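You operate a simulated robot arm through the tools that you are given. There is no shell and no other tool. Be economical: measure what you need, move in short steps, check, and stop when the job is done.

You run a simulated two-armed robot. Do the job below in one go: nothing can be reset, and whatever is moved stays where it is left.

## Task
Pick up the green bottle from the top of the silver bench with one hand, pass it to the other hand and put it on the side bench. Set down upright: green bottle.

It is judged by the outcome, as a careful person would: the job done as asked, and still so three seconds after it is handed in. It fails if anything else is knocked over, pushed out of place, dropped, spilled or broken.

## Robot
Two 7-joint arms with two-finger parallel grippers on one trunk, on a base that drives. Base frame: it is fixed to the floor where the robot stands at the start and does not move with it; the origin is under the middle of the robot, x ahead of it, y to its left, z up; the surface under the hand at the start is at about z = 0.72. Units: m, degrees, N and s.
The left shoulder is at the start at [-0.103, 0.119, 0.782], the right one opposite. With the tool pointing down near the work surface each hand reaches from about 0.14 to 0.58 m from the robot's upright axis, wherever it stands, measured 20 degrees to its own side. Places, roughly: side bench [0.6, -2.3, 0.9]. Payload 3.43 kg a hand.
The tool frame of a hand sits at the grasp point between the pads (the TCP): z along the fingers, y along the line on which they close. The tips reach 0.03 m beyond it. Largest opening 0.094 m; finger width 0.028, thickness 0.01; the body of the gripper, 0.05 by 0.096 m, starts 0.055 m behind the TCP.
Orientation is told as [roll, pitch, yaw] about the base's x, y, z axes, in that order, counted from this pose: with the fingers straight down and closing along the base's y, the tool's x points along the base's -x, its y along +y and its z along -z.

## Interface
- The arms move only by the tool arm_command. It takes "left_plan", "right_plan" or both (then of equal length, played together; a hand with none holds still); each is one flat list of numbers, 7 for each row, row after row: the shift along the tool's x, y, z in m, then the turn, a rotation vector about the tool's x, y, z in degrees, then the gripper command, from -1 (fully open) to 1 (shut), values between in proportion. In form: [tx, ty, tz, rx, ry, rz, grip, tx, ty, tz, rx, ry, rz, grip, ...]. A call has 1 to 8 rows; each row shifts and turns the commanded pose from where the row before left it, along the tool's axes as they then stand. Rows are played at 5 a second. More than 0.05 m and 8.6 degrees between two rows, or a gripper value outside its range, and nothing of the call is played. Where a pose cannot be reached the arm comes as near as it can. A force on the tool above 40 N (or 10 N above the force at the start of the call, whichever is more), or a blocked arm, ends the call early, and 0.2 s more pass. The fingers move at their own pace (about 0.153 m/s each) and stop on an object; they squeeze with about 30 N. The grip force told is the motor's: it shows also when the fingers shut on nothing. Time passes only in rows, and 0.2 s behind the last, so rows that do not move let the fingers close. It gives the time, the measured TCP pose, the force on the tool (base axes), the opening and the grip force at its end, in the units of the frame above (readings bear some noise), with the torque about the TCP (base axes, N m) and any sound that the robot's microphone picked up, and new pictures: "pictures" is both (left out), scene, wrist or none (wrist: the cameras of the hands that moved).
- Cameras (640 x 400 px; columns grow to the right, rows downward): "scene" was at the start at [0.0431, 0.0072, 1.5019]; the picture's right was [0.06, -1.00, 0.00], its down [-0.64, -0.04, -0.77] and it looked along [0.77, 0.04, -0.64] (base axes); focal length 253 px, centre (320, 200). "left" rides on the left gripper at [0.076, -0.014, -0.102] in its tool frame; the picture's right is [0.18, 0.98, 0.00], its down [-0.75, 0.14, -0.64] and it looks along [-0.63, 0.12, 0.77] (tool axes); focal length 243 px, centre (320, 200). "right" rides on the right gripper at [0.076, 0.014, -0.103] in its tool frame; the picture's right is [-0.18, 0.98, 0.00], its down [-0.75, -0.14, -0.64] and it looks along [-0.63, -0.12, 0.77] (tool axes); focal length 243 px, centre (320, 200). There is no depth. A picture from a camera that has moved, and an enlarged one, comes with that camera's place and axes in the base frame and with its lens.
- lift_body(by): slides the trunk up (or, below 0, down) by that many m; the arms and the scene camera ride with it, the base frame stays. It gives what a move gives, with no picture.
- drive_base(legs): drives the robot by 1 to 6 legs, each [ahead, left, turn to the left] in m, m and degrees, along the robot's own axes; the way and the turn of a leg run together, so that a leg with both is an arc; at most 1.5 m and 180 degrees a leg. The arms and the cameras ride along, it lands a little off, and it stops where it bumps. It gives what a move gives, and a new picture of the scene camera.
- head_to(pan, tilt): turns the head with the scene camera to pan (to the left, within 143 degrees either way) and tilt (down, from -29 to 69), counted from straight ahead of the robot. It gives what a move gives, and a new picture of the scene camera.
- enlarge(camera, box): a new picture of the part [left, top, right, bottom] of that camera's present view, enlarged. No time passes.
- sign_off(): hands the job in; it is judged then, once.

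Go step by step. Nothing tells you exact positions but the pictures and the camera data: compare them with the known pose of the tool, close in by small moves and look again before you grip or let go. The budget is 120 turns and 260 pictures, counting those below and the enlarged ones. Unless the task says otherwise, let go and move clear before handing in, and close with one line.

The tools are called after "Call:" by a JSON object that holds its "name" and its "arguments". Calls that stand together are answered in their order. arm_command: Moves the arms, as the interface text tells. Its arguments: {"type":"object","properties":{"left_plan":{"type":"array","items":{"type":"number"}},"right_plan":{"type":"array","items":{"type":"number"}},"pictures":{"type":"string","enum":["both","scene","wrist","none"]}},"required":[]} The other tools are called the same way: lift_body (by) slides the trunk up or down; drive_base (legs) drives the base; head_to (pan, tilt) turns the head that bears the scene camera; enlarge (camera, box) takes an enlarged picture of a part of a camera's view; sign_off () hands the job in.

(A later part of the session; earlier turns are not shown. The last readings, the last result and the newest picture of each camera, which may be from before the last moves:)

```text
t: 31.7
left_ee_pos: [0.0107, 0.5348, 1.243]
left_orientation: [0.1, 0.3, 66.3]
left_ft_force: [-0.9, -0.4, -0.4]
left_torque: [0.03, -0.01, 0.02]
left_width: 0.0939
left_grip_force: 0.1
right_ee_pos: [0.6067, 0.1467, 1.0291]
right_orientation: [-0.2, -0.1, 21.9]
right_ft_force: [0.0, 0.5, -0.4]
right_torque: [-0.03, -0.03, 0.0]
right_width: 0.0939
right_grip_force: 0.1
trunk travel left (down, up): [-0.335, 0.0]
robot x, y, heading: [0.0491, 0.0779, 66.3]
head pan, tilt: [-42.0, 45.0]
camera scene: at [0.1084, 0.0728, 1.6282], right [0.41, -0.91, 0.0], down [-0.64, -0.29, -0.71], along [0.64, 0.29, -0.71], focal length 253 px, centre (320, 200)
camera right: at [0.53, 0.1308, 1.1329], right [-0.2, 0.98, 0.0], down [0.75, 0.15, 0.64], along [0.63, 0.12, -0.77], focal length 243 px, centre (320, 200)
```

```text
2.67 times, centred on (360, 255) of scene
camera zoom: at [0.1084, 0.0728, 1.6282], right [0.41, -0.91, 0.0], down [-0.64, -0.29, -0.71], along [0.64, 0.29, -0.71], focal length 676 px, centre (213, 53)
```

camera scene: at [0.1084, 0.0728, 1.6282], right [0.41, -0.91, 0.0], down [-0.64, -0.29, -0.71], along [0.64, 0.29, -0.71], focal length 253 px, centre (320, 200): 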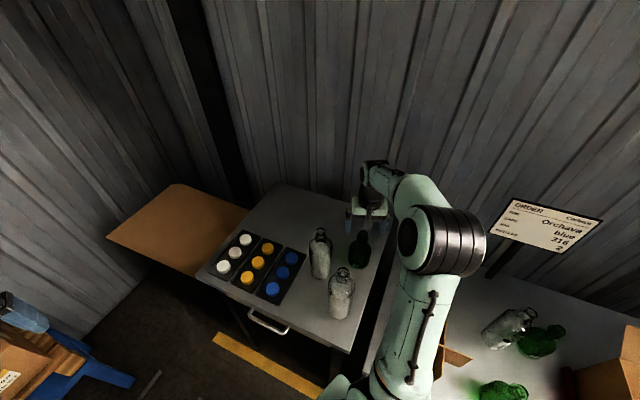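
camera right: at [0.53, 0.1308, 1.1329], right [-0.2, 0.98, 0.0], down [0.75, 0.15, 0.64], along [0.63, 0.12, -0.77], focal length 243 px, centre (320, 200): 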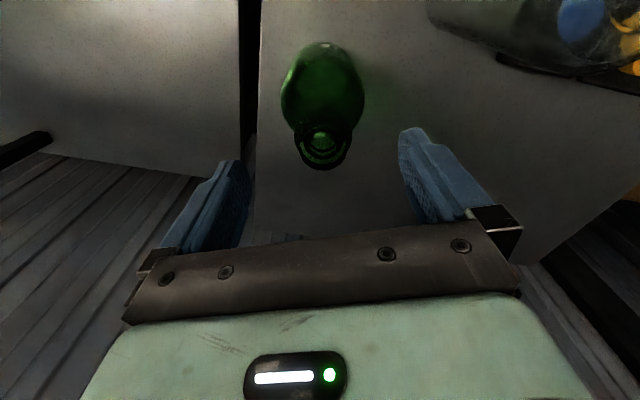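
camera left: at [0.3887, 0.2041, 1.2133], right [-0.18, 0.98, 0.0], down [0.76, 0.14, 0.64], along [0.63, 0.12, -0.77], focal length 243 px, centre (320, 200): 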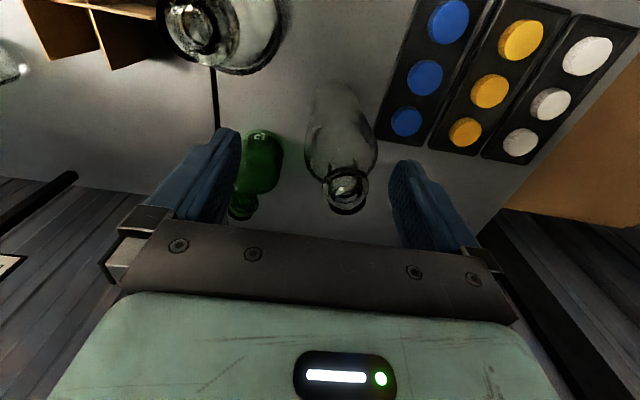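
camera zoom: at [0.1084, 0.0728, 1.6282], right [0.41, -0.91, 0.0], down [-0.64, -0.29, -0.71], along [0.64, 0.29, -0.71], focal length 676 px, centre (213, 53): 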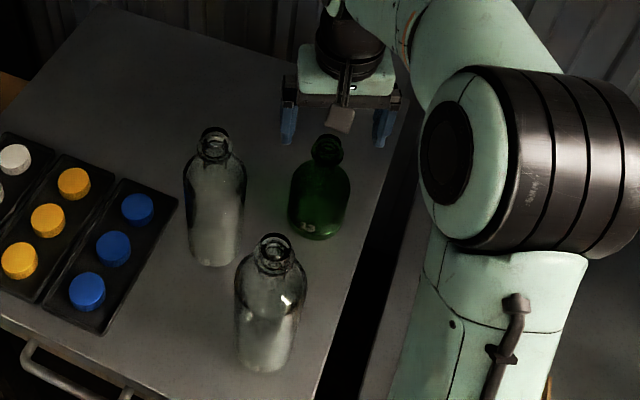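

Centred within about 1–2 mm. I descend to z≈0.968 and close.

Call:
{"name": "arm_command", "arguments": {"right_plan": [-0.001, 0.0, 0.03, 0, 0, 0, -1, 0, 0, 0.03, 0, 0, 0, -1, 0, 0, 0, 0, 0, 0, -1], "pictures": "wrist"}}

Call:
{"name": "enlarge", "arguments": {"camera": "scene", "box": [320, 190, 400, 290]}}

```text
t: 32.5
left_ee_pos: [0.012, 0.5352, 1.2434]
left_orientation: [0.2, 0.3, 66.4]
left_ft_force: [0.3, 0.1, 0.8]
left_torque: [0.0, 0.01, -0.01]
left_width: 0.094
left_grip_force: 0.0
right_ee_pos: [0.6081, 0.1477, 0.9695]
right_orientation: [-0.3, -0.2, 21.8]
right_ft_force: [0.7, -0.1, 0.9]
right_torque: [-0.01, -0.01, -0.03]
right_width: 0.094
right_grip_force: 0.1
trunk travel left (down, up): [-0.335, 0.0]
robot x, y, heading: [0.0529, 0.0802, 66.4]
head pan, tilt: [-42.0, 45.0]
camera right: at [0.531, 0.1325, 1.0732], right [-0.2, 0.98, 0.0], down [0.75, 0.15, 0.64], along [0.63, 0.12, -0.77], focal length 243 px, centre (320, 200)
```

right: 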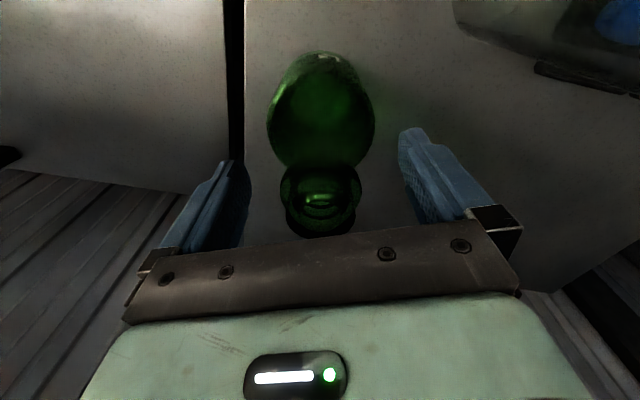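

```text
4.00 times, centred on (360, 240) of scene
camera zoom: at [0.1083, 0.0727, 1.6282], right [0.41, -0.91, 0.0], down [-0.64, -0.29, -0.71], along [0.64, 0.29, -0.71], focal length 1014 px, centre (160, 40)
```

zoom: 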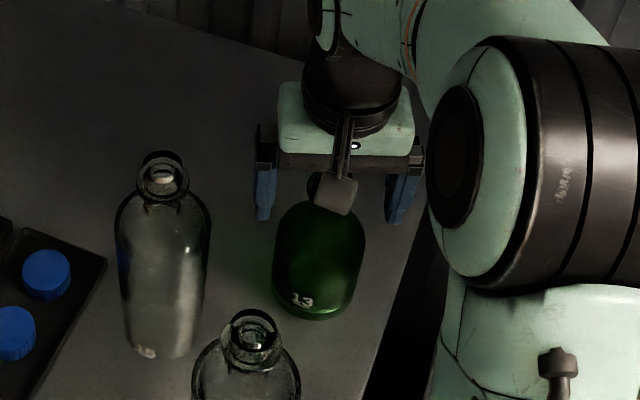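

Call:
{"name": "arm_command", "arguments": {"right_plan": [0, 0, 0, 0, 0, 0, 0.1, 0, 0, 0, 0, 0, 0, 1, 0, 0, 0, 0, 0, 0, 1, 0, 0, 0, 0, 0, 0, 1]}}

Call:
{"name": "enlarge", "arguments": {"camera": "scene", "box": [320, 190, 400, 290]}}

```text
t: 33.5
left_ee_pos: [0.011, 0.5349, 1.2442]
left_orientation: [0.0, 0.3, 66.4]
left_ft_force: [-0.5, 0.3, -0.6]
left_torque: [0.02, 0.02, 0.03]
left_width: 0.0938
left_grip_force: 0.0
right_ee_pos: [0.6078, 0.1469, 0.9707]
right_orientation: [-0.2, -0.2, 21.9]
right_ft_force: [1.7, 1.8, 10.2]
right_torque: [-0.08, 0.0, -0.02]
right_width: 0.0404
right_grip_force: 29.8
trunk travel left (down, up): [-0.335, 0.0]
robot x, y, heading: [0.0518, 0.0737, 66.1]
head pan, tilt: [-42.0, 45.0]
camera scene: at [0.1078, 0.0729, 1.6283], right [0.41, -0.91, 0.0], down [-0.64, -0.29, -0.71], along [0.64, 0.29, -0.71], focal length 253 px, centre (320, 200)
camera right: at [0.5309, 0.1329, 1.0741], right [-0.2, 0.98, 0.0], down [0.75, 0.15, 0.65], along [0.63, 0.12, -0.76], focal length 243 px, centre (320, 200)
```

scene: 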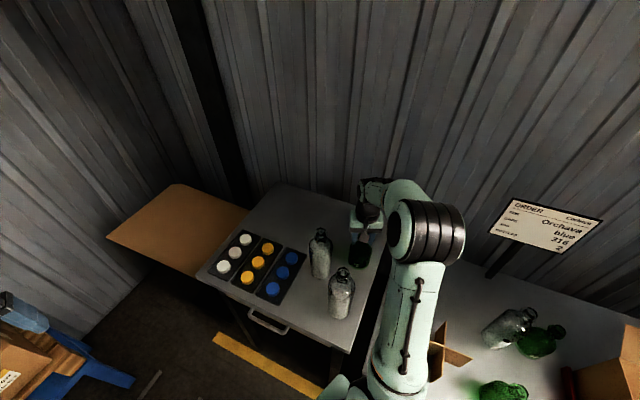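
right: 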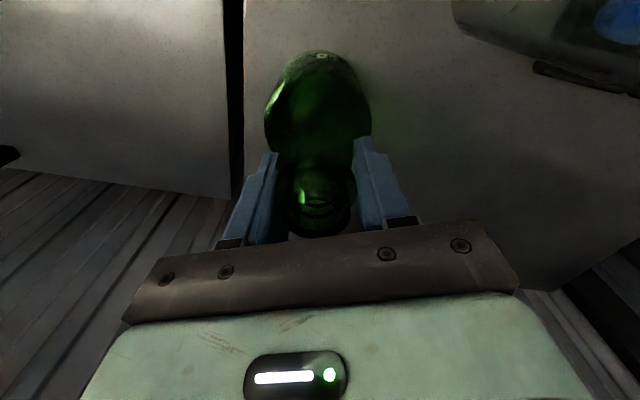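

```text
4.00 times, centred on (360, 240) of scene
camera zoom: at [0.1078, 0.0729, 1.6283], right [0.41, -0.91, 0.0], down [-0.64, -0.29, -0.71], along [0.64, 0.29, -0.71], focal length 1014 px, centre (160, 40)
```

zoom: 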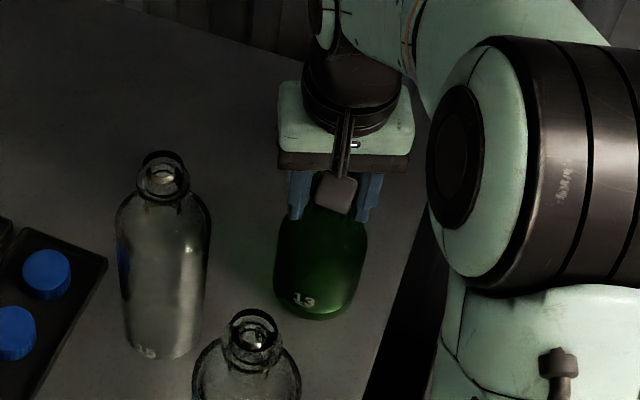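

The grip holds on the lip (0.040 wide). I lift gently and check for slip.

Call:
{"name": "arm_command", "arguments": {"right_plan": [0, 0, -0.01, 0, 0, 0, 1, 0, 0, -0.02, 0, 0, 0, 1, 0, 0, -0.03, 0, 0, 0, 1, 0, 0, 0, 0, 0, 0, 1]}}

Call:
{"name": "enlarge", "arguments": {"camera": "scene", "box": [320, 190, 400, 290]}}

```text
t: 34.5
left_ee_pos: [0.0117, 0.5356, 1.2424]
left_orientation: [0.1, 0.4, 66.3]
left_ft_force: [0.2, -0.2, -0.6]
left_torque: [0.01, -0.01, 0.0]
left_width: 0.094
left_grip_force: 0.1
right_ee_pos: [0.6094, 0.1487, 1.03]
right_orientation: [-0.2, 0.0, 22.0]
right_ft_force: [-0.1, 0.9, -3.0]
right_torque: [0.03, -0.03, 0.02]
right_width: 0.0406
right_grip_force: 29.9
trunk travel left (down, up): [-0.335, 0.0]
robot x, y, heading: [0.0504, 0.0808, 66.4]
head pan, tilt: [-42.0, 45.0]
camera scene: at [0.1091, 0.0729, 1.6281], right [0.41, -0.91, 0.0], down [-0.64, -0.29, -0.71], along [0.64, 0.29, -0.71], focal length 253 px, centre (320, 200)
camera right: at [0.5324, 0.1333, 1.1336], right [-0.2, 0.98, 0.0], down [0.75, 0.15, 0.64], along [0.63, 0.12, -0.77], focal length 243 px, centre (320, 200)
```

scene: 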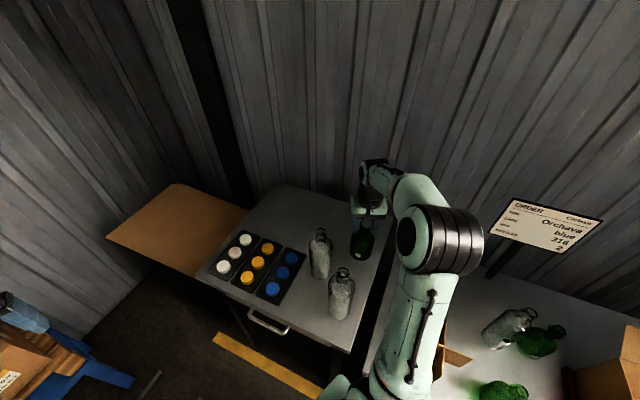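
right: 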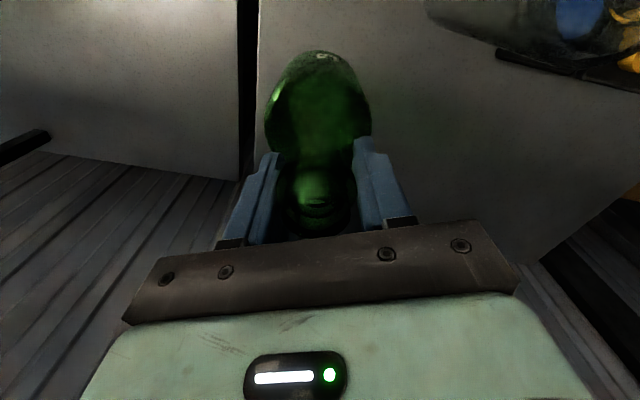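

```text
4.00 times, centred on (360, 240) of scene
camera zoom: at [0.1091, 0.0729, 1.6281], right [0.41, -0.91, 0.0], down [-0.64, -0.29, -0.71], along [0.64, 0.29, -0.71], focal length 1014 px, centre (160, 40)
```

zoom: 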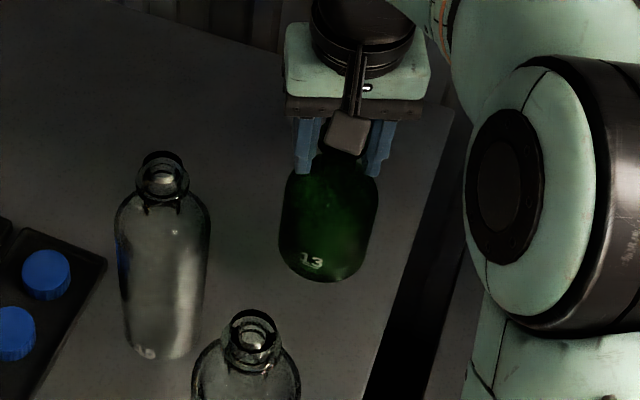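

The bottle is lifted cleanly. I raise it more, then bring it back toward the robot above everything.

Call:
{"name": "arm_command", "arguments": {"right_plan": [0, 0, -0.04, 0, 0, 0, 1, 0, 0, -0.04, 0, 0, 0, 1, 0, 0, -0.04, 0, 0, 0, 1, 0, 0, -0.04, 0, 0, 0, 1, 0.03, -0.01, 0, 0, 0, 0, 1, 0.04, -0.01, 0, 0, 0, 0, 1, 0.04, -0.01, 0, 0, 0, 0, 1, 0.04, -0.01, 0, 0, 0, 0, 1]}}

```text
t: 36.3
left_ee_pos: [0.01, 0.5337, 1.2436]
left_orientation: [-0.1, 0.3, 66.4]
left_ft_force: [-0.4, -0.2, 0.1]
left_torque: [0.03, -0.03, -0.01]
left_width: 0.0939
left_grip_force: 0.1
right_ee_pos: [0.4851, 0.0549, 1.1921]
right_orientation: [-0.2, -0.2, 21.9]
right_ft_force: [-0.9, 0.1, -3.4]
right_torque: [0.01, -0.02, -0.03]
right_width: 0.0407
right_grip_force: 29.6
trunk travel left (down, up): [-0.335, 0.0]
robot x, y, heading: [0.0528, 0.0798, 66.4]
head pan, tilt: [-42.0, 45.0]
camera scene: at [0.1073, 0.0717, 1.6281], right [0.41, -0.91, 0.0], down [-0.64, -0.29, -0.71], along [0.64, 0.29, -0.71], focal length 253 px, centre (320, 200)
camera right: at [0.4078, 0.0399, 1.2963], right [-0.2, 0.98, 0.0], down [0.75, 0.15, 0.64], along [0.63, 0.12, -0.77], focal length 243 px, centre (320, 200)
```

scene: 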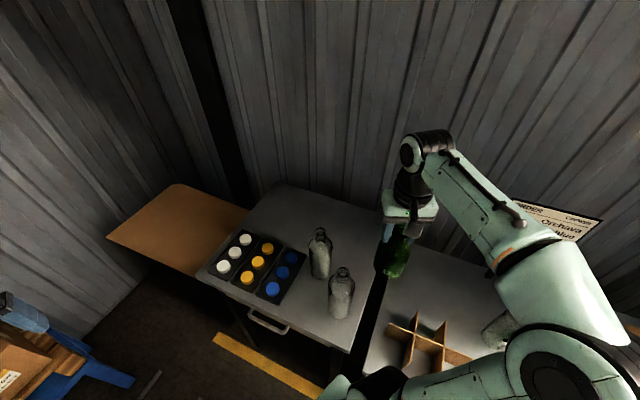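
right: 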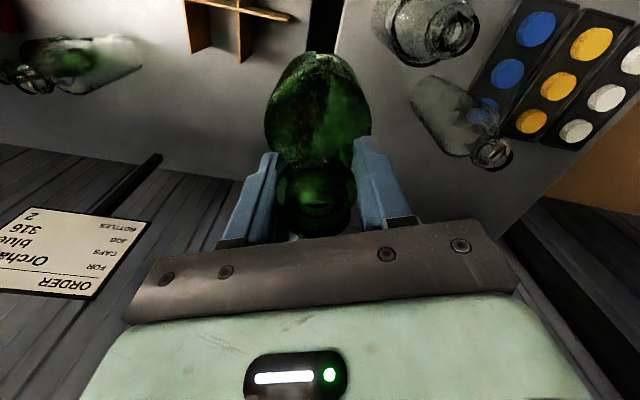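

The other bottles stand undisturbed. I back the robot out into the aisle, keeping away from the cart on the left, and turn to face the benches again for the handover.

Call:
{"name": "drive_base", "arguments": {"legs": [[-0.08, 0.183, 0], [-0.427, -0.022, 0], [0, 0, -66.3]]}}

Call:
{"name": "head_to", "arguments": {"pan": -30, "tilt": 45}}

```text
t: 43.5
left_ee_pos: [0.1134, -0.0938, 1.2424]
left_orientation: [0.1, 0.2, -0.1]
left_ft_force: [-0.4, 0.0, 0.2]
left_torque: [0.01, 0.01, 0.06]
left_width: 0.0943
left_grip_force: 0.1
right_ee_pos: [-0.1375, -0.7195, 1.1931]
right_orientation: [-0.2, -0.1, -44.6]
right_ft_force: [-0.2, -0.2, 0.5]
right_torque: [-0.01, -0.01, 0.03]
right_width: 0.0
right_grip_force: 29.7
trunk travel left (down, up): [-0.335, 0.0]
robot x, y, heading: [-0.288, -0.313, -0.2]
head pan, tilt: [-42.0, 45.0]
camera scene: at [-0.2739, -0.365, 1.6282], right [-0.67, -0.74, 0.0], down [-0.52, 0.47, -0.71], along [0.52, -0.47, -0.71], focal length 253 px, centre (320, 200)
```

scene: 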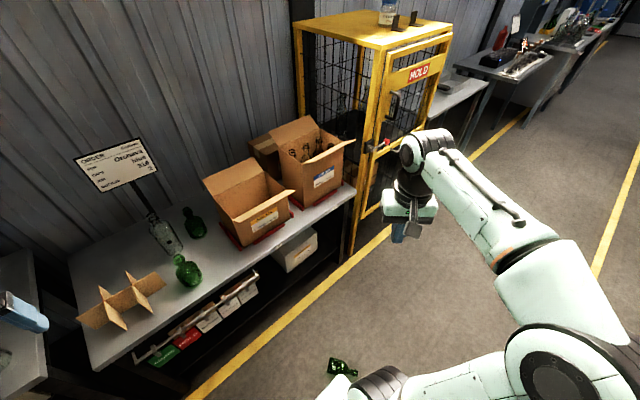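

```text
t: 44.3
left_ee_pos: [0.1134, -0.0927, 1.2429]
left_orientation: [0.2, 0.3, -0.2]
left_ft_force: [0.6, 0.2, -0.8]
left_torque: [0.01, 0.02, 0.0]
left_width: 0.094
left_grip_force: 0.1
right_ee_pos: [-0.1381, -0.7216, 1.1918]
right_orientation: [-0.2, -0.1, -44.6]
right_ft_force: [-0.2, -0.4, -0.2]
right_torque: [-0.03, 0.03, 0.01]
right_width: 0.0
right_grip_force: 30.7
trunk travel left (down, up): [-0.335, 0.0]
robot x, y, heading: [-0.2876, -0.3168, -0.2]
head pan, tilt: [-30.0, 45.0]
camera scene: at [-0.2639, -0.3514, 1.6282], right [-0.5, -0.86, 0.0], down [-0.61, 0.36, -0.71], along [0.61, -0.36, -0.71], focal length 253 px, centre (320, 200)
```

scene: 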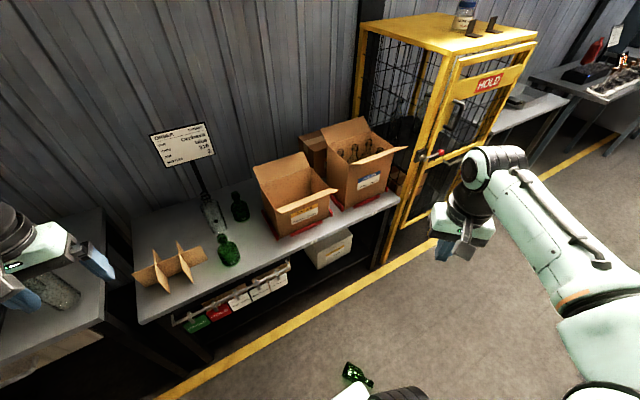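

The bottle slipped out during the drive and lies on the floor. I'll look at whether it's intact.

Call:
{"name": "enlarge", "arguments": {"camera": "scene", "box": [300, 330, 420, 400]}}

Call:
{"name": "head_to", "arguments": {"pan": -30, "tilt": 69}}

Call:
{"name": "enlarge", "arguments": {"camera": "scene", "box": [250, 150, 450, 300]}}

```text
5.33 times, centred on (360, 365) of scene
camera zoom: at [-0.2639, -0.3514, 1.6282], right [-0.5, -0.86, 0.0], down [-0.61, 0.36, -0.71], along [0.61, -0.36, -0.71], focal length 1352 px, centre (107, -680)
```

zoom: 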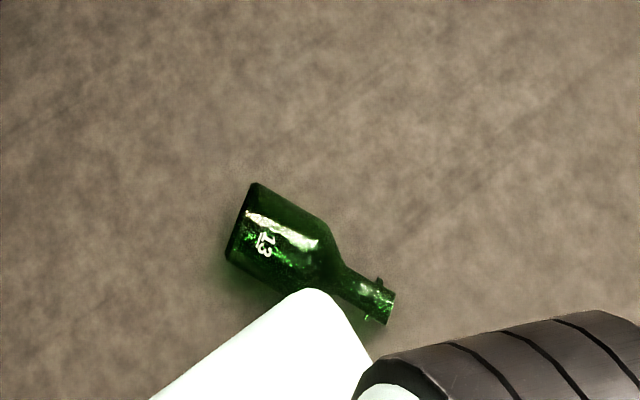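

```text
t: 45.2
left_ee_pos: [0.1134, -0.0954, 1.2429]
left_orientation: [0.1, 0.3, -0.2]
left_ft_force: [0.1, 0.5, 0.4]
left_torque: [0.02, 0.01, -0.01]
left_width: 0.0942
left_grip_force: 0.0
right_ee_pos: [-0.1366, -0.7204, 1.1922]
right_orientation: [-0.3, -0.2, -44.6]
right_ft_force: [-1.0, 0.8, -0.3]
right_torque: [-0.01, 0.01, 0.0]
right_width: 0.0001
right_grip_force: 29.8
trunk travel left (down, up): [-0.335, 0.0]
robot x, y, heading: [-0.291, -0.314, -0.2]
head pan, tilt: [-30.0, 68.8]
camera scene: at [-0.2858, -0.3385, 1.5994], right [-0.5, -0.86, 0.0], down [-0.81, 0.47, -0.36], along [0.31, -0.18, -0.93], focal length 253 px, centre (320, 200)
```

scene: 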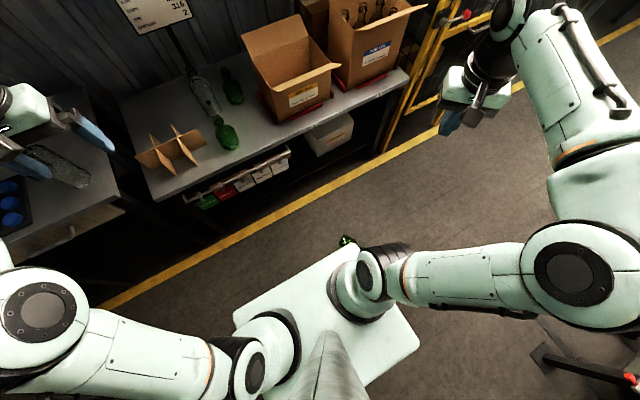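

```text
2.67 times, centred on (350, 225) of scene
camera zoom: at [-0.2858, -0.3385, 1.5994], right [-0.5, -0.86, 0.0], down [-0.81, 0.47, -0.36], along [0.31, -0.18, -0.93], focal length 676 px, centre (240, 133)
```

zoom: 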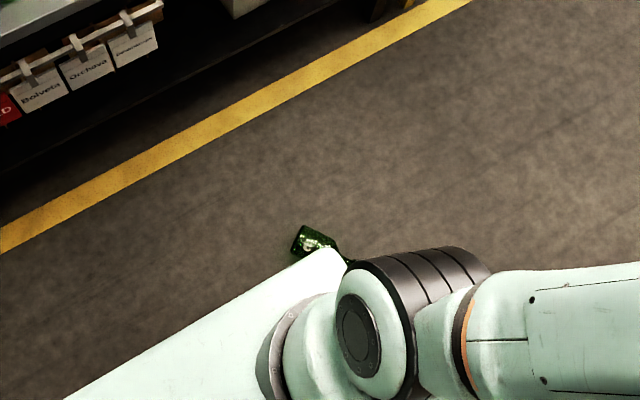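

The bottle looks whole, lying near (-0.09, -0.65), neck toward (-0.84, -0.54). I'll recover it and grip the body this time, not the lip. First I slide away from it, then turn to face it with the left hand.

Call:
{"name": "drive_base", "arguments": {"legs": [[0, 0.1, 0], [0, 0, -90], [0, 0.05, 0]]}}

Call:
{"name": "head_to", "arguments": {"pan": 15, "tilt": 62}}

```text
t: 51.3
left_ee_pos: [-0.0312, -0.6238, 1.244]
left_orientation: [0.0, 0.3, -91.7]
left_ft_force: [-0.2, 0.1, -0.8]
left_torque: [-0.03, -0.01, 0.01]
left_width: 0.0939
left_grip_force: 0.0
right_ee_pos: [-0.6499, -0.3555, 1.1929]
right_orientation: [-0.2, -0.1, -136.3]
right_ft_force: [-0.2, -0.1, -0.1]
right_torque: [0.02, -0.02, -0.01]
right_width: 0.0
right_grip_force: 30.2
trunk travel left (down, up): [-0.335, 0.0]
robot x, y, heading: [-0.2368, -0.2116, -91.5]
head pan, tilt: [-30.0, 68.8]
camera scene: at [-0.2668, -0.2154, 1.5993], right [-0.85, 0.53, 0.0], down [0.49, 0.79, -0.36], along [-0.19, -0.31, -0.93], focal length 253 px, centre (320, 200)
```

scene: 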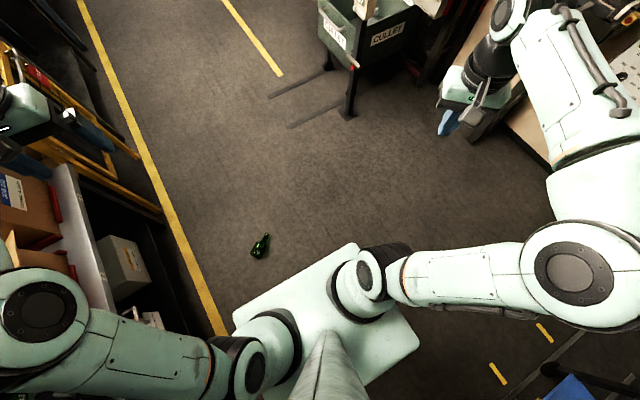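

```text
t: 52.4
left_ee_pos: [-0.0306, -0.6239, 1.2431]
left_orientation: [0.2, 0.3, -91.7]
left_ft_force: [-0.3, -0.6, 0.2]
left_torque: [0.02, -0.02, -0.05]
left_width: 0.0939
left_grip_force: 0.1
right_ee_pos: [-0.6505, -0.3557, 1.1919]
right_orientation: [-0.2, -0.1, -136.3]
right_ft_force: [0.2, 0.3, 0.3]
right_torque: [0.01, 0.0, -0.03]
right_width: 0.0003
right_grip_force: 30.2
trunk travel left (down, up): [-0.335, 0.0]
robot x, y, heading: [-0.239, -0.2145, -91.8]
head pan, tilt: [15.0, 62.0]
camera scene: at [-0.2226, -0.2305, 1.6064], right [-0.97, -0.23, 0.0], down [-0.2, 0.86, -0.47], along [0.11, -0.46, -0.88], focal length 253 px, centre (320, 200)
```

scene: 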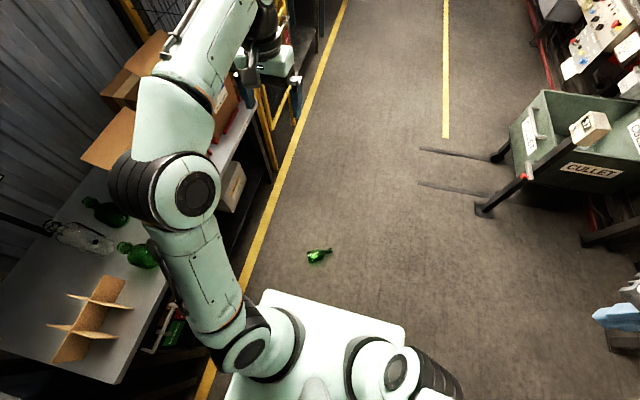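

Call:
{"name": "enlarge", "arguments": {"camera": "scene", "box": [280, 225, 360, 285]}}

```text
6.67 times, centred on (320, 255) of scene
camera zoom: at [-0.2226, -0.2305, 1.6064], right [-0.97, -0.23, 0.0], down [-0.2, 0.86, -0.47], along [0.11, -0.46, -0.88], focal length 1689 px, centre (320, -167)
```

zoom: 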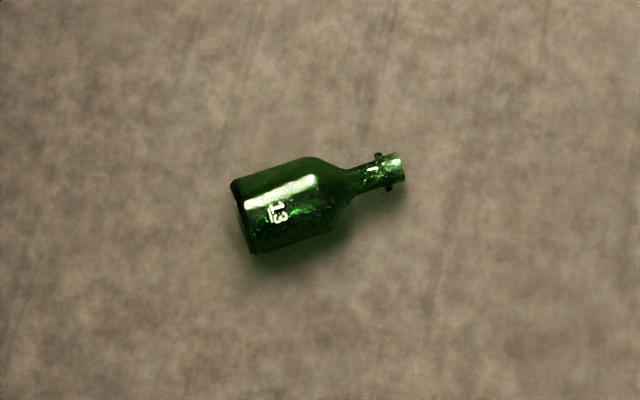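

The bottle is confirmed at (-0.085, -0.652), axis angle about -148°, body about 0.07 wide. I lower the trunk and turn the left hand to close across the body.

Call:
{"name": "lift_body", "arguments": {"by": -0.335}}

Call:
{"name": "arm_command", "arguments": {"left_plan": [0, 0, 0.03, 0, 0, 8, -1, 0, 0, 0.03, 0, 0, 8, -1, 0, 0, 0.03, 0, 0, 8, -1, 0, 0, 0.03, 0, 0, 8, -1, 0, 0, 0.03, 0, 0, 8, -1, 0, 0, 0.03, 0, 0, 8, -1, 0, 0, 0.03, 0, 0, 8, -1, 0, 0, 0, 0, 0, 0, -1]}}

```text
t: 55.7
left_ee_pos: [-0.0305, -0.6237, 0.9084]
left_orientation: [0.2, 0.3, -91.8]
left_ft_force: [0.3, -0.8, 0.2]
left_torque: [-0.03, -0.02, 0.0]
left_width: 0.0937
left_grip_force: 0.2
right_ee_pos: [-0.6517, -0.3559, 0.8583]
right_orientation: [-0.1, -0.1, -136.1]
right_ft_force: [-0.7, -0.2, 0.2]
right_torque: [0.02, 0.0, -0.01]
right_width: 0.0002
right_grip_force: 30.3
trunk travel left (down, up): [0.0, 0.335]
robot x, y, heading: [-0.2427, -0.2144, -91.9]
head pan, tilt: [15.0, 62.0]
```

```text
t: 57.5
left_ee_pos: [-0.0321, -0.6226, 0.6985]
left_orientation: [-0.2, 0.3, -147.8]
left_ft_force: [-0.2, -0.4, -0.6]
left_torque: [0.03, 0.0, -0.01]
left_width: 0.094
left_grip_force: 0.1
right_ee_pos: [-0.6499, -0.3556, 0.8582]
right_orientation: [-0.2, -0.1, -136.2]
right_ft_force: [0.4, -0.2, 0.1]
right_torque: [-0.04, 0.05, -0.03]
right_width: 0.0
right_grip_force: 29.5
trunk travel left (down, up): [0.0, 0.335]
robot x, y, heading: [-0.2373, -0.2162, -91.5]
head pan, tilt: [15.0, 62.0]
camera scene: at [-0.2241, -0.2805, 1.2661], right [-0.97, -0.23, 0.0], down [-0.2, 0.86, -0.47], along [0.11, -0.46, -0.88], focal length 253 px, centre (320, 200)
camera left: at [0.0252, -0.5713, 0.8011], right [0.68, -0.74, 0.0], down [-0.56, -0.52, 0.64], along [-0.47, -0.43, -0.77], focal length 243 px, centre (320, 200)
```

scene: 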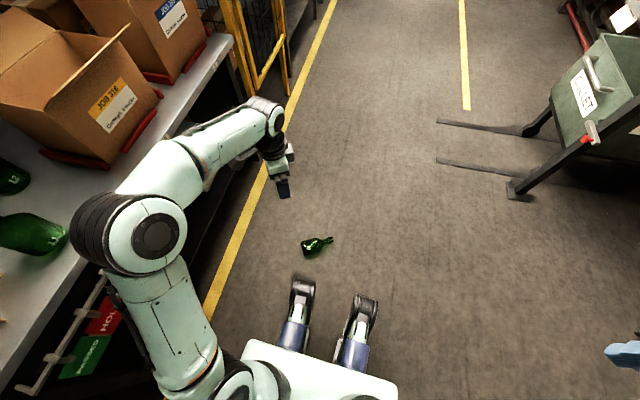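
left: 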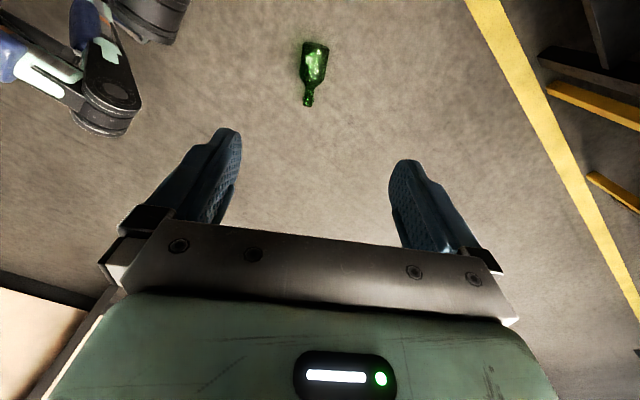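

Call:
{"name": "arm_command", "arguments": {"left_plan": [-0.0082, -0.0006, 0.048, 0, 0, 0, -1, -0.0082, -0.0006, 0.048, 0, 0, 0, -1, -0.0082, -0.0006, 0.048, 0, 0, 0, -1, -0.0082, -0.0006, 0.048, 0, 0, 0, -1, -0.0082, -0.0006, 0.048, 0, 0, 0, -1, -0.0082, -0.0006, 0.048, 0, 0, 0, -1, -0.0082, -0.0006, 0.048, 0, 0, 0, -1, -0.0082, -0.0006, 0.048, 0, 0, 0, -1]}}

Call:
{"name": "enlarge", "arguments": {"camera": "left", "box": [220, 0, 420, 160]}}

```text
t: 59.3
left_ee_pos: [-0.0905, -0.6531, 0.3139]
left_orientation: [-0.1, 0.2, -147.7]
left_ft_force: [-0.2, 0.2, 0.0]
left_torque: [-0.01, 0.01, 0.0]
left_width: 0.0941
left_grip_force: 0.0
right_ee_pos: [-0.6498, -0.3565, 0.8577]
right_orientation: [-0.1, -0.2, -136.1]
right_ft_force: [0.2, -0.3, -0.4]
right_torque: [0.04, -0.01, -0.01]
right_width: 0.0
right_grip_force: 29.6
trunk travel left (down, up): [0.0, 0.335]
robot x, y, heading: [-0.24, -0.2187, -91.6]
head pan, tilt: [15.0, 62.0]
camera scene: at [-0.2241, -0.2806, 1.2661], right [-0.97, -0.23, 0.0], down [-0.2, 0.86, -0.47], along [0.11, -0.46, -0.88], focal length 253 px, centre (320, 200)
camera left: at [-0.0342, -0.6002, 0.4144], right [0.68, -0.73, 0.0], down [-0.56, -0.52, 0.64], along [-0.47, -0.43, -0.77], focal length 243 px, centre (320, 200)
```

scene: 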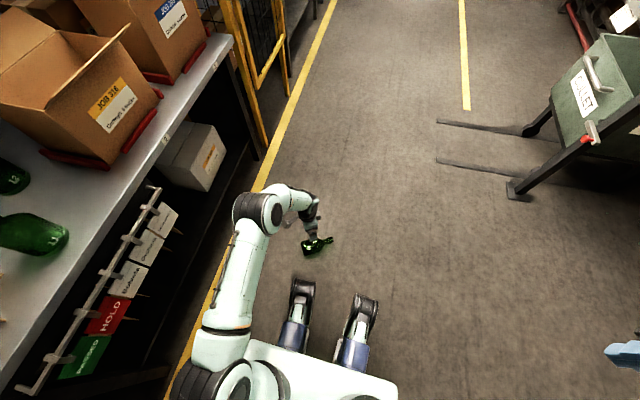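
left: 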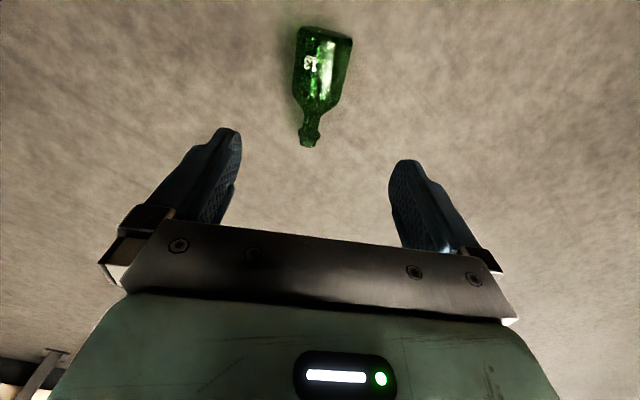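

```text
2.50 times, centred on (320, 80) of left
camera zoom: at [-0.0342, -0.6002, 0.4144], right [0.68, -0.73, 0.0], down [-0.56, -0.52, 0.64], along [-0.47, -0.43, -0.77], focal length 606 px, centre (320, 500)
```

zoom: 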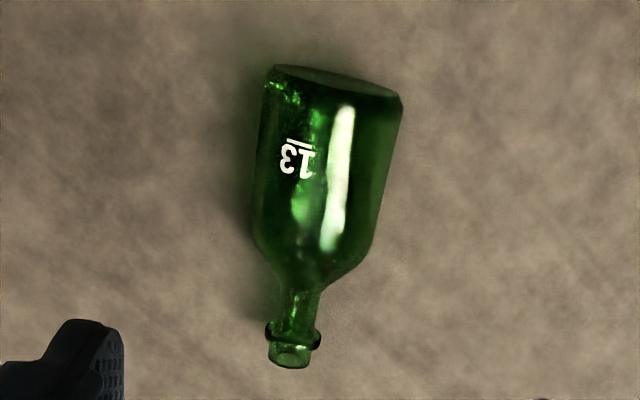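

The bottle is intact and the hand is aligned across it. I descend to just around the body and check.

Call:
{"name": "arm_command", "arguments": {"left_plan": [0, 0, 0.045, 0, 0, 0, -1, 0, 0, 0.045, 0, 0, 0, -1, 0, 0, 0.045, 0, 0, 0, -1, 0, 0, 0.045, 0, 0, 0, -1, 0, 0, 0.02, 0, 0, 0, -1, 0, 0, 0, 0, 0, 0, -1], "pictures": "wrist"}}

```text
t: 60.7
left_ee_pos: [-0.0865, -0.6446, 0.1284]
left_orientation: [-0.1, 0.2, -147.8]
left_ft_force: [0.0, -0.6, -0.1]
left_torque: [-0.04, 0.0, -0.01]
left_width: 0.094
left_grip_force: 0.0
left hand out of reach, approached as far as the arm can: row 4, 5
right_ee_pos: [-0.6509, -0.3559, 0.8583]
right_orientation: [-0.2, -0.1, -136.1]
right_ft_force: [0.2, -0.1, -0.2]
right_torque: [0.0, 0.01, 0.0]
right_width: 0.0
right_grip_force: 29.8
trunk travel left (down, up): [0.0, 0.335]
robot x, y, heading: [-0.2423, -0.2122, -91.6]
head pan, tilt: [15.0, 62.0]
camera left: at [-0.0292, -0.5926, 0.2302], right [0.68, -0.73, 0.0], down [-0.56, -0.52, 0.64], along [-0.47, -0.43, -0.77], focal length 243 px, centre (320, 200)
```

left: 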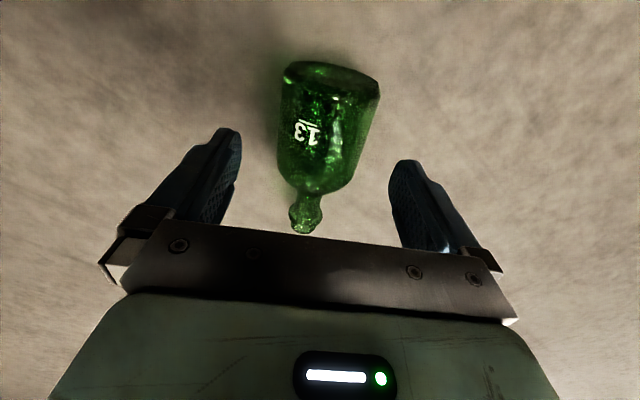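

The reach ends at z 0.128, so I raise the hand clear and drive about 9 cm closer. The wheels keep roughly 7 cm from the bottle.

Call:
{"name": "arm_command", "arguments": {"left_plan": [0, 0, -0.045, 0, 0, 0, -1, 0, 0, -0.045, 0, 0, 0, -1, 0, 0, -0.045, 0, 0, 0, -1, 0, 0, -0.045, 0, 0, 0, -1, 0, 0, 0, 0, 0, 0, -1], "pictures": "none"}}

Call:
{"name": "drive_base", "arguments": {"legs": [[0.09, 0.0, 0]]}}

Call:
{"name": "enlarge", "arguments": {"camera": "left", "box": [0, 0, 640, 400]}}

```text
t: 61.9
left_ee_pos: [-0.087, -0.6444, 0.3093]
left_orientation: [-0.2, 0.3, -147.8]
left_ft_force: [0.2, 0.1, 0.0]
left_torque: [0.01, 0.02, 0.02]
left_width: 0.0939
left_grip_force: 0.0
right_ee_pos: [-0.6497, -0.3563, 0.8578]
right_orientation: [-0.2, -0.2, -136.1]
right_ft_force: [-0.7, 0.2, 0.1]
right_torque: [0.03, -0.01, 0.03]
right_width: 0.0
right_grip_force: 30.4
trunk travel left (down, up): [0.0, 0.335]
robot x, y, heading: [-0.2412, -0.215, -91.4]
head pan, tilt: [15.0, 62.0]
```

```text
t: 63.0
left_ee_pos: [-0.0891, -0.7332, 0.3091]
left_orientation: [-0.2, 0.1, -147.8]
left_ft_force: [-0.3, 1.0, -0.2]
left_torque: [-0.02, -0.04, 0.04]
left_width: 0.094
left_grip_force: 0.0
right_ee_pos: [-0.6531, -0.4464, 0.858]
right_orientation: [-0.1, -0.1, -136.2]
right_ft_force: [-0.3, 0.7, 0.1]
right_torque: [0.0, 0.02, 0.0]
right_width: 0.0003
right_grip_force: 29.8
trunk travel left (down, up): [0.0, 0.335]
robot x, y, heading: [-0.2428, -0.3012, -91.9]
head pan, tilt: [15.0, 62.0]
camera scene: at [-0.2268, -0.3701, 1.2661], right [-0.97, -0.23, 0.0], down [-0.2, 0.86, -0.47], along [0.11, -0.46, -0.88], focal length 253 px, centre (320, 200)
```

scene: 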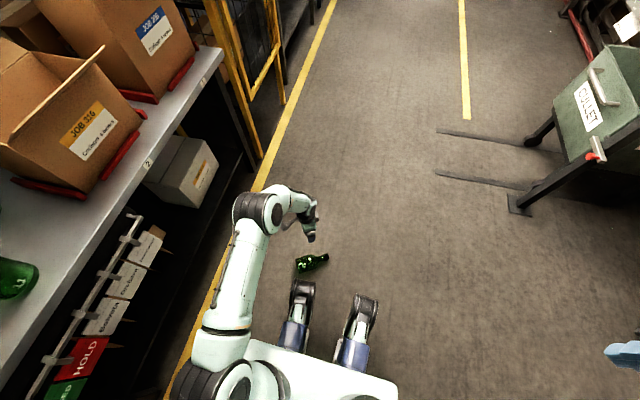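

```text
1.00 times, centred on (320, 200) of left (not enlarged: the box is as wide or as high as the picture)
camera zoom: at [-0.0326, -0.6825, 0.4099], right [0.68, -0.73, 0.0], down [-0.56, -0.52, 0.64], along [-0.47, -0.43, -0.77], focal length 243 px, centre (320, 200)
```

zoom: 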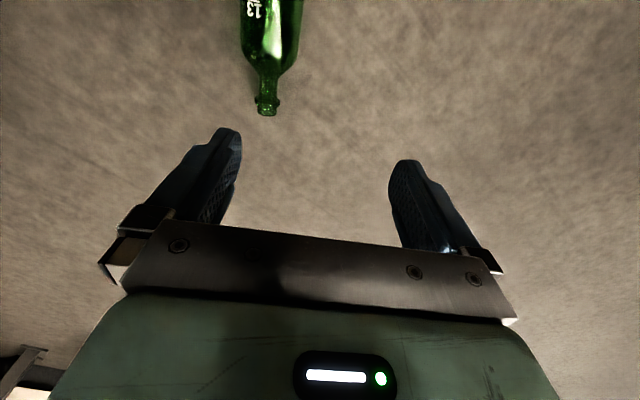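

The bottle hasn't moved. I shift the hand back over it and look.

Call:
{"name": "arm_command", "arguments": {"left_plan": [0.0209, -0.0345, 0, 0, 0, 0, -1, 0.0209, -0.0345, 0, 0, 0, 0, -1, 0, 0, 0.045, 0, 0, 0, -1, 0, 0, 0.045, 0, 0, 0, -1, 0, 0, 0.045, 0, 0, 0, -1, 0, 0, 0, 0, 0, 0, -1], "pictures": "wrist"}}

Call:
{"name": "enlarge", "arguments": {"camera": "left", "box": [200, 0, 440, 180]}}

```text
t: 64.4
left_ee_pos: [-0.0912, -0.6525, 0.1725]
left_orientation: [-0.1, 0.2, -147.8]
left_ft_force: [-0.4, -0.6, -0.1]
left_torque: [0.02, -0.01, 0.01]
left_width: 0.0939
left_grip_force: 0.2
right_ee_pos: [-0.6515, -0.4454, 0.8581]
right_orientation: [-0.2, -0.1, -136.3]
right_ft_force: [1.0, 0.2, -0.6]
right_torque: [0.0, -0.04, 0.0]
right_width: 0.0
right_grip_force: 29.9
trunk travel left (down, up): [0.0, 0.335]
robot x, y, heading: [-0.2387, -0.3019, -92.0]
head pan, tilt: [15.0, 62.0]
camera left: at [-0.0351, -0.6002, 0.2736], right [0.68, -0.73, 0.0], down [-0.56, -0.52, 0.64], along [-0.47, -0.43, -0.77], focal length 243 px, centre (320, 200)
```

left: 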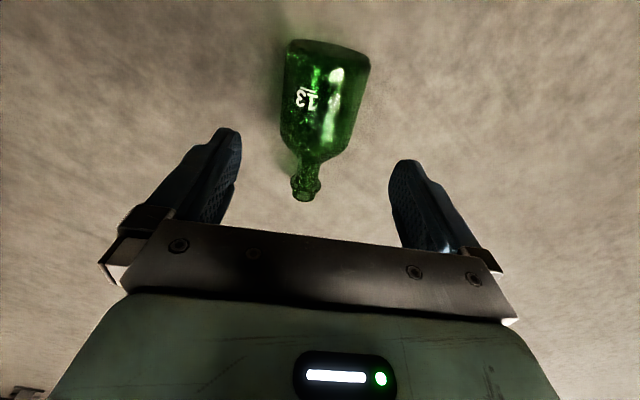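

```text
2.22 times, centred on (320, 90) of left
camera zoom: at [-0.0351, -0.6002, 0.2736], right [0.68, -0.73, 0.0], down [-0.56, -0.52, 0.64], along [-0.47, -0.43, -0.77], focal length 539 px, centre (320, 444)
```

zoom: 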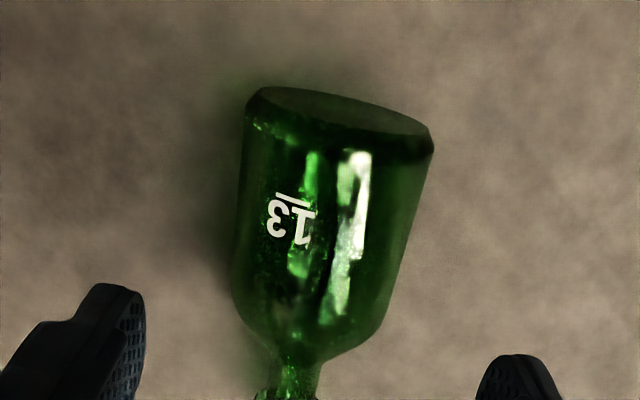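

Aligned. I go down to body-centre height and close.

Call:
{"name": "arm_command", "arguments": {"left_plan": [0, 0, 0.045, 0, 0, 0, -1, 0, 0, 0.045, 0, 0, 0, -1, 0, 0, 0.038, 0, 0, 0, -1, 0, 0, 0, 0, 0, 0, -1], "pictures": "wrist"}}

```text
t: 65.4
left_ee_pos: [-0.0909, -0.6495, 0.0457]
left_orientation: [-0.3, 0.2, -147.8]
left_ft_force: [0.5, 0.1, -0.6]
left_torque: [0.0, -0.02, -0.01]
left_width: 0.0941
left_grip_force: 0.0
right_ee_pos: [-0.6524, -0.4464, 0.8581]
right_orientation: [-0.2, -0.2, -136.3]
right_ft_force: [-0.6, 0.2, 0.7]
right_torque: [0.01, -0.01, -0.02]
right_width: 0.0
right_grip_force: 30.1
trunk travel left (down, up): [0.0, 0.335]
robot x, y, heading: [-0.2378, -0.3059, -91.6]
head pan, tilt: [15.0, 62.0]
camera left: at [-0.0347, -0.5973, 0.1473], right [0.68, -0.73, 0.0], down [-0.56, -0.53, 0.64], along [-0.47, -0.43, -0.77], focal length 243 px, centre (320, 200)
```

left: 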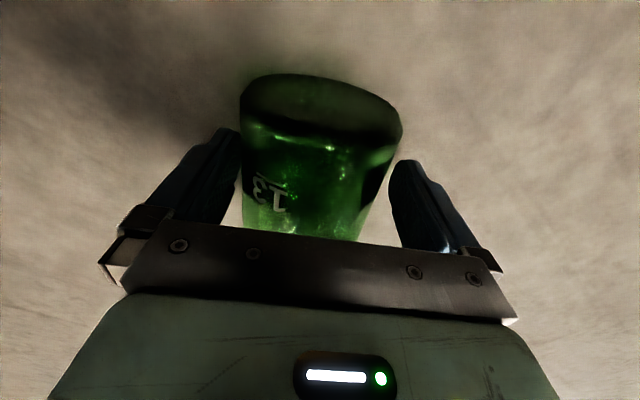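

Call:
{"name": "arm_command", "arguments": {"left_plan": [0, 0, 0, 0, 0, 0, 1, 0, 0, 0, 0, 0, 0, 1, 0, 0, 0, 0, 0, 0, 1], "pictures": "wrist"}}

```text
t: 66.2
left_ee_pos: [-0.0919, -0.6499, 0.0463]
left_orientation: [-0.2, 0.2, -147.7]
left_ft_force: [-1.0, 1.9, 0.5]
left_torque: [0.16, -0.14, 0.08]
left_width: 0.0746
left_grip_force: 29.9
right_ee_pos: [-0.6528, -0.4469, 0.858]
right_orientation: [-0.2, -0.1, -136.2]
right_ft_force: [-0.2, -0.3, 0.1]
right_torque: [-0.01, -0.02, 0.0]
right_width: 0.0001
right_grip_force: 29.9
trunk travel left (down, up): [0.0, 0.335]
robot x, y, heading: [-0.2451, -0.3023, -91.8]
head pan, tilt: [15.0, 62.0]
camera left: at [-0.0348, -0.5974, 0.1474], right [0.68, -0.73, 0.0], down [-0.56, -0.52, 0.64], along [-0.47, -0.43, -0.77], focal length 243 px, centre (320, 200)
```

left: 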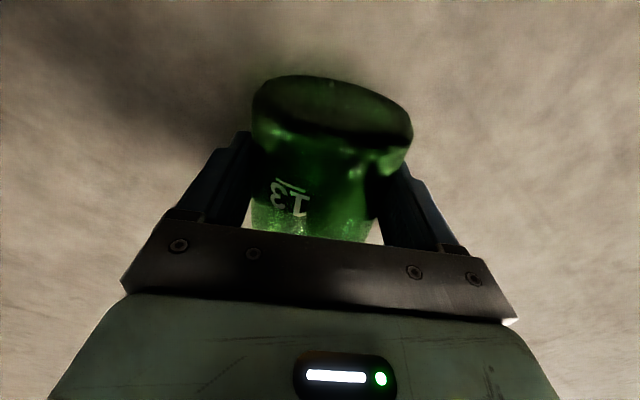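

The grip is firm on the body (0.0746 wide). I lift it slowly.

Call:
{"name": "arm_command", "arguments": {"left_plan": [0, 0, -0.02, 0, 0, 0, 1, 0, 0, -0.04, 0, 0, 0, 1, 0, 0, -0.04, 0, 0, 0, 1, 0, 0, -0.04, 0, 0, 0, 1, 0, 0, -0.04, 0, 0, 0, 1, 0, 0, -0.04, 0, 0, 0, 1, 0, 0, -0.04, 0, 0, 0, 1, 0, 0, -0.04, 0, 0, 0, 1], "pictures": "wrist"}}

Call:
{"name": "lift_body", "arguments": {"by": 0.335}}

Call:
{"name": "head_to", "arguments": {"pan": 10, "tilt": 45}}

```text
t: 68.0
left_ee_pos: [-0.091, -0.6539, 0.3457]
left_orientation: [-0.2, 0.2, -147.8]
left_ft_force: [-0.2, -0.2, -3.1]
left_torque: [0.0, 0.02, 0.0]
left_width: 0.0744
left_grip_force: 30.1
right_ee_pos: [-0.6529, -0.4455, 0.8576]
right_orientation: [-0.2, -0.1, -136.2]
right_ft_force: [-0.8, -0.4, 0.8]
right_torque: [-0.03, -0.04, -0.04]
right_width: 0.0
right_grip_force: 29.7
trunk travel left (down, up): [0.0, 0.335]
robot x, y, heading: [-0.2429, -0.3042, -91.9]
head pan, tilt: [15.0, 62.0]
camera left: at [-0.0353, -0.6024, 0.4475], right [0.68, -0.73, 0.0], down [-0.56, -0.52, 0.64], along [-0.47, -0.43, -0.77], focal length 243 px, centre (320, 200)
```

left: 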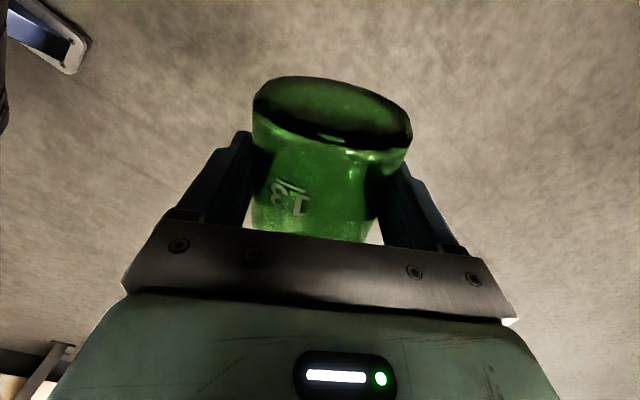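

```text
t: 71.3
left_ee_pos: [-0.0905, -0.6532, 0.681]
left_orientation: [-0.3, 0.2, -147.8]
left_ft_force: [-1.2, 0.3, -3.1]
left_torque: [-0.01, -0.02, 0.0]
left_width: 0.0749
left_grip_force: 30.0
right_ee_pos: [-0.6531, -0.4445, 1.1921]
right_orientation: [-0.1, -0.1, -136.2]
right_ft_force: [-0.6, -0.2, -0.1]
right_torque: [-0.02, 0.01, -0.04]
right_width: 0.0
right_grip_force: 29.5
trunk travel left (down, up): [-0.335, 0.0]
robot x, y, heading: [-0.2398, -0.3038, -91.9]
head pan, tilt: [15.0, 62.0]
```

```text
t: 72.1
left_ee_pos: [-0.0907, -0.6537, 0.6806]
left_orientation: [-0.2, 0.2, -147.8]
left_ft_force: [-0.1, 0.3, -2.6]
left_torque: [-0.02, 0.05, -0.03]
left_width: 0.0746
left_grip_force: 29.9
right_ee_pos: [-0.6539, -0.445, 1.1926]
right_orientation: [-0.3, -0.2, -136.1]
right_ft_force: [-0.5, -0.5, 0.3]
right_torque: [0.01, -0.02, 0.03]
right_width: 0.0
right_grip_force: 30.2
trunk travel left (down, up): [-0.335, 0.0]
robot x, y, heading: [-0.2451, -0.3048, -91.8]
head pan, tilt: [10.0, 45.0]
camera scene: at [-0.2283, -0.3378, 1.6281], right [-0.99, -0.14, 0.0], down [-0.1, 0.7, -0.71], along [0.1, -0.7, -0.71], focal length 253 px, centre (320, 200)
```

scene: 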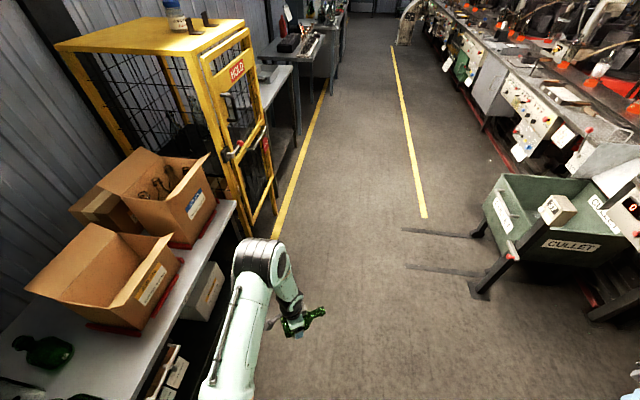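

The left hand holds the bottle securely. I raise it and begin tipping the hand level, so that the bottle stands upright in the grip.

Call:
{"name": "arm_command", "arguments": {"left_plan": [0, 0, -0.045, 0, 0, 0, 1, 0, 0, -0.045, 0, 0, 0, 1, 0, 0, -0.045, 0, 0, 0, 1, 0, 0, -0.045, 0, 0, 0, 1, 0, 0, -0.045, 0, -5, 0, 1, 0, 0, 0, 0, -8, 0, 1, 0, 0, 0, 0, -8, 0, 1, 0, 0, 0, 0, -8, 0, 1], "pictures": "scene"}}

Call:
{"name": "arm_command", "arguments": {"left_plan": [0, 0, 0, 0, -8, 0, 1, 0, 0, 0, 0, -8, 0, 1, 0, 0, 0, 0, -8, 0, 1, 0, 0, 0, 0, -8, 0, 1, 0, 0, 0, 0, -8, 0, 1, 0, 0, 0, 0, -8, 0, 1, 0, 0, 0, 0, -8, 0, 1, 0, 0, 0, 0, -5, 0, 1]}}

```text
t: 73.9
left_ee_pos: [-0.0898, -0.655, 0.906]
left_orientation: [-0.1, -28.9, -147.7]
left_ft_force: [-1.1, 0.5, -3.2]
left_torque: [0.03, -0.01, -0.01]
left_width: 0.0741
left_grip_force: 29.7
right_ee_pos: [-0.652, -0.4441, 1.1931]
right_orientation: [-0.3, -0.2, -136.1]
right_ft_force: [-0.6, -0.7, 0.0]
right_torque: [-0.01, 0.01, 0.01]
right_width: 0.0
right_grip_force: 30.0
trunk travel left (down, up): [-0.335, 0.0]
robot x, y, heading: [-0.2406, -0.3053, -91.7]
head pan, tilt: [10.0, 45.0]
camera scene: at [-0.2271, -0.3375, 1.6281], right [-0.99, -0.14, 0.0], down [-0.1, 0.7, -0.71], along [0.1, -0.7, -0.71], focal length 253 px, centre (320, 200)
```

scene: 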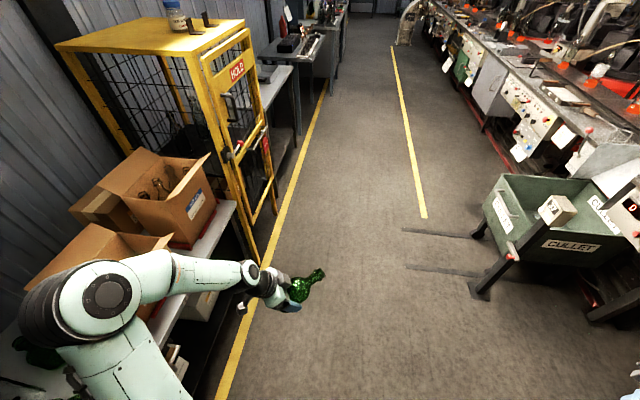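

```text
t: 75.7
left_ee_pos: [-0.091, -0.6542, 0.9059]
left_orientation: [-34.4, -89.8, -113.4]
left_ft_force: [1.0, 0.0, -3.0]
left_torque: [0.02, -0.04, -0.03]
left_width: 0.074
left_grip_force: 30.0
right_ee_pos: [-0.654, -0.4453, 1.1927]
right_orientation: [-0.2, -0.2, -136.3]
right_ft_force: [0.3, 0.5, 0.0]
right_torque: [-0.04, 0.01, 0.01]
right_width: 0.0
right_grip_force: 30.1
trunk travel left (down, up): [-0.335, 0.0]
robot x, y, heading: [-0.2384, -0.3042, -91.8]
head pan, tilt: [10.0, 45.0]
camera scene: at [-0.2283, -0.3377, 1.6282], right [-0.99, -0.14, 0.0], down [-0.1, 0.7, -0.71], along [0.1, -0.7, -0.71], focal length 253 px, centre (320, 200)
camera left: at [-0.0114, -0.5882, 0.8287], right [0.52, -0.83, -0.19], down [0.62, 0.22, 0.76], along [-0.59, -0.51, 0.63], focal length 243 px, centre (320, 200)
```

scene: 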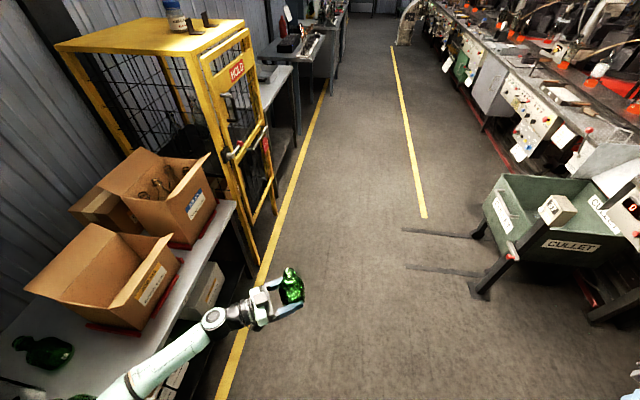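
left: 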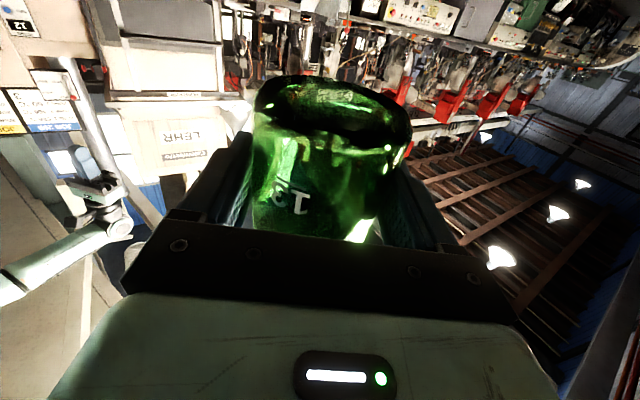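

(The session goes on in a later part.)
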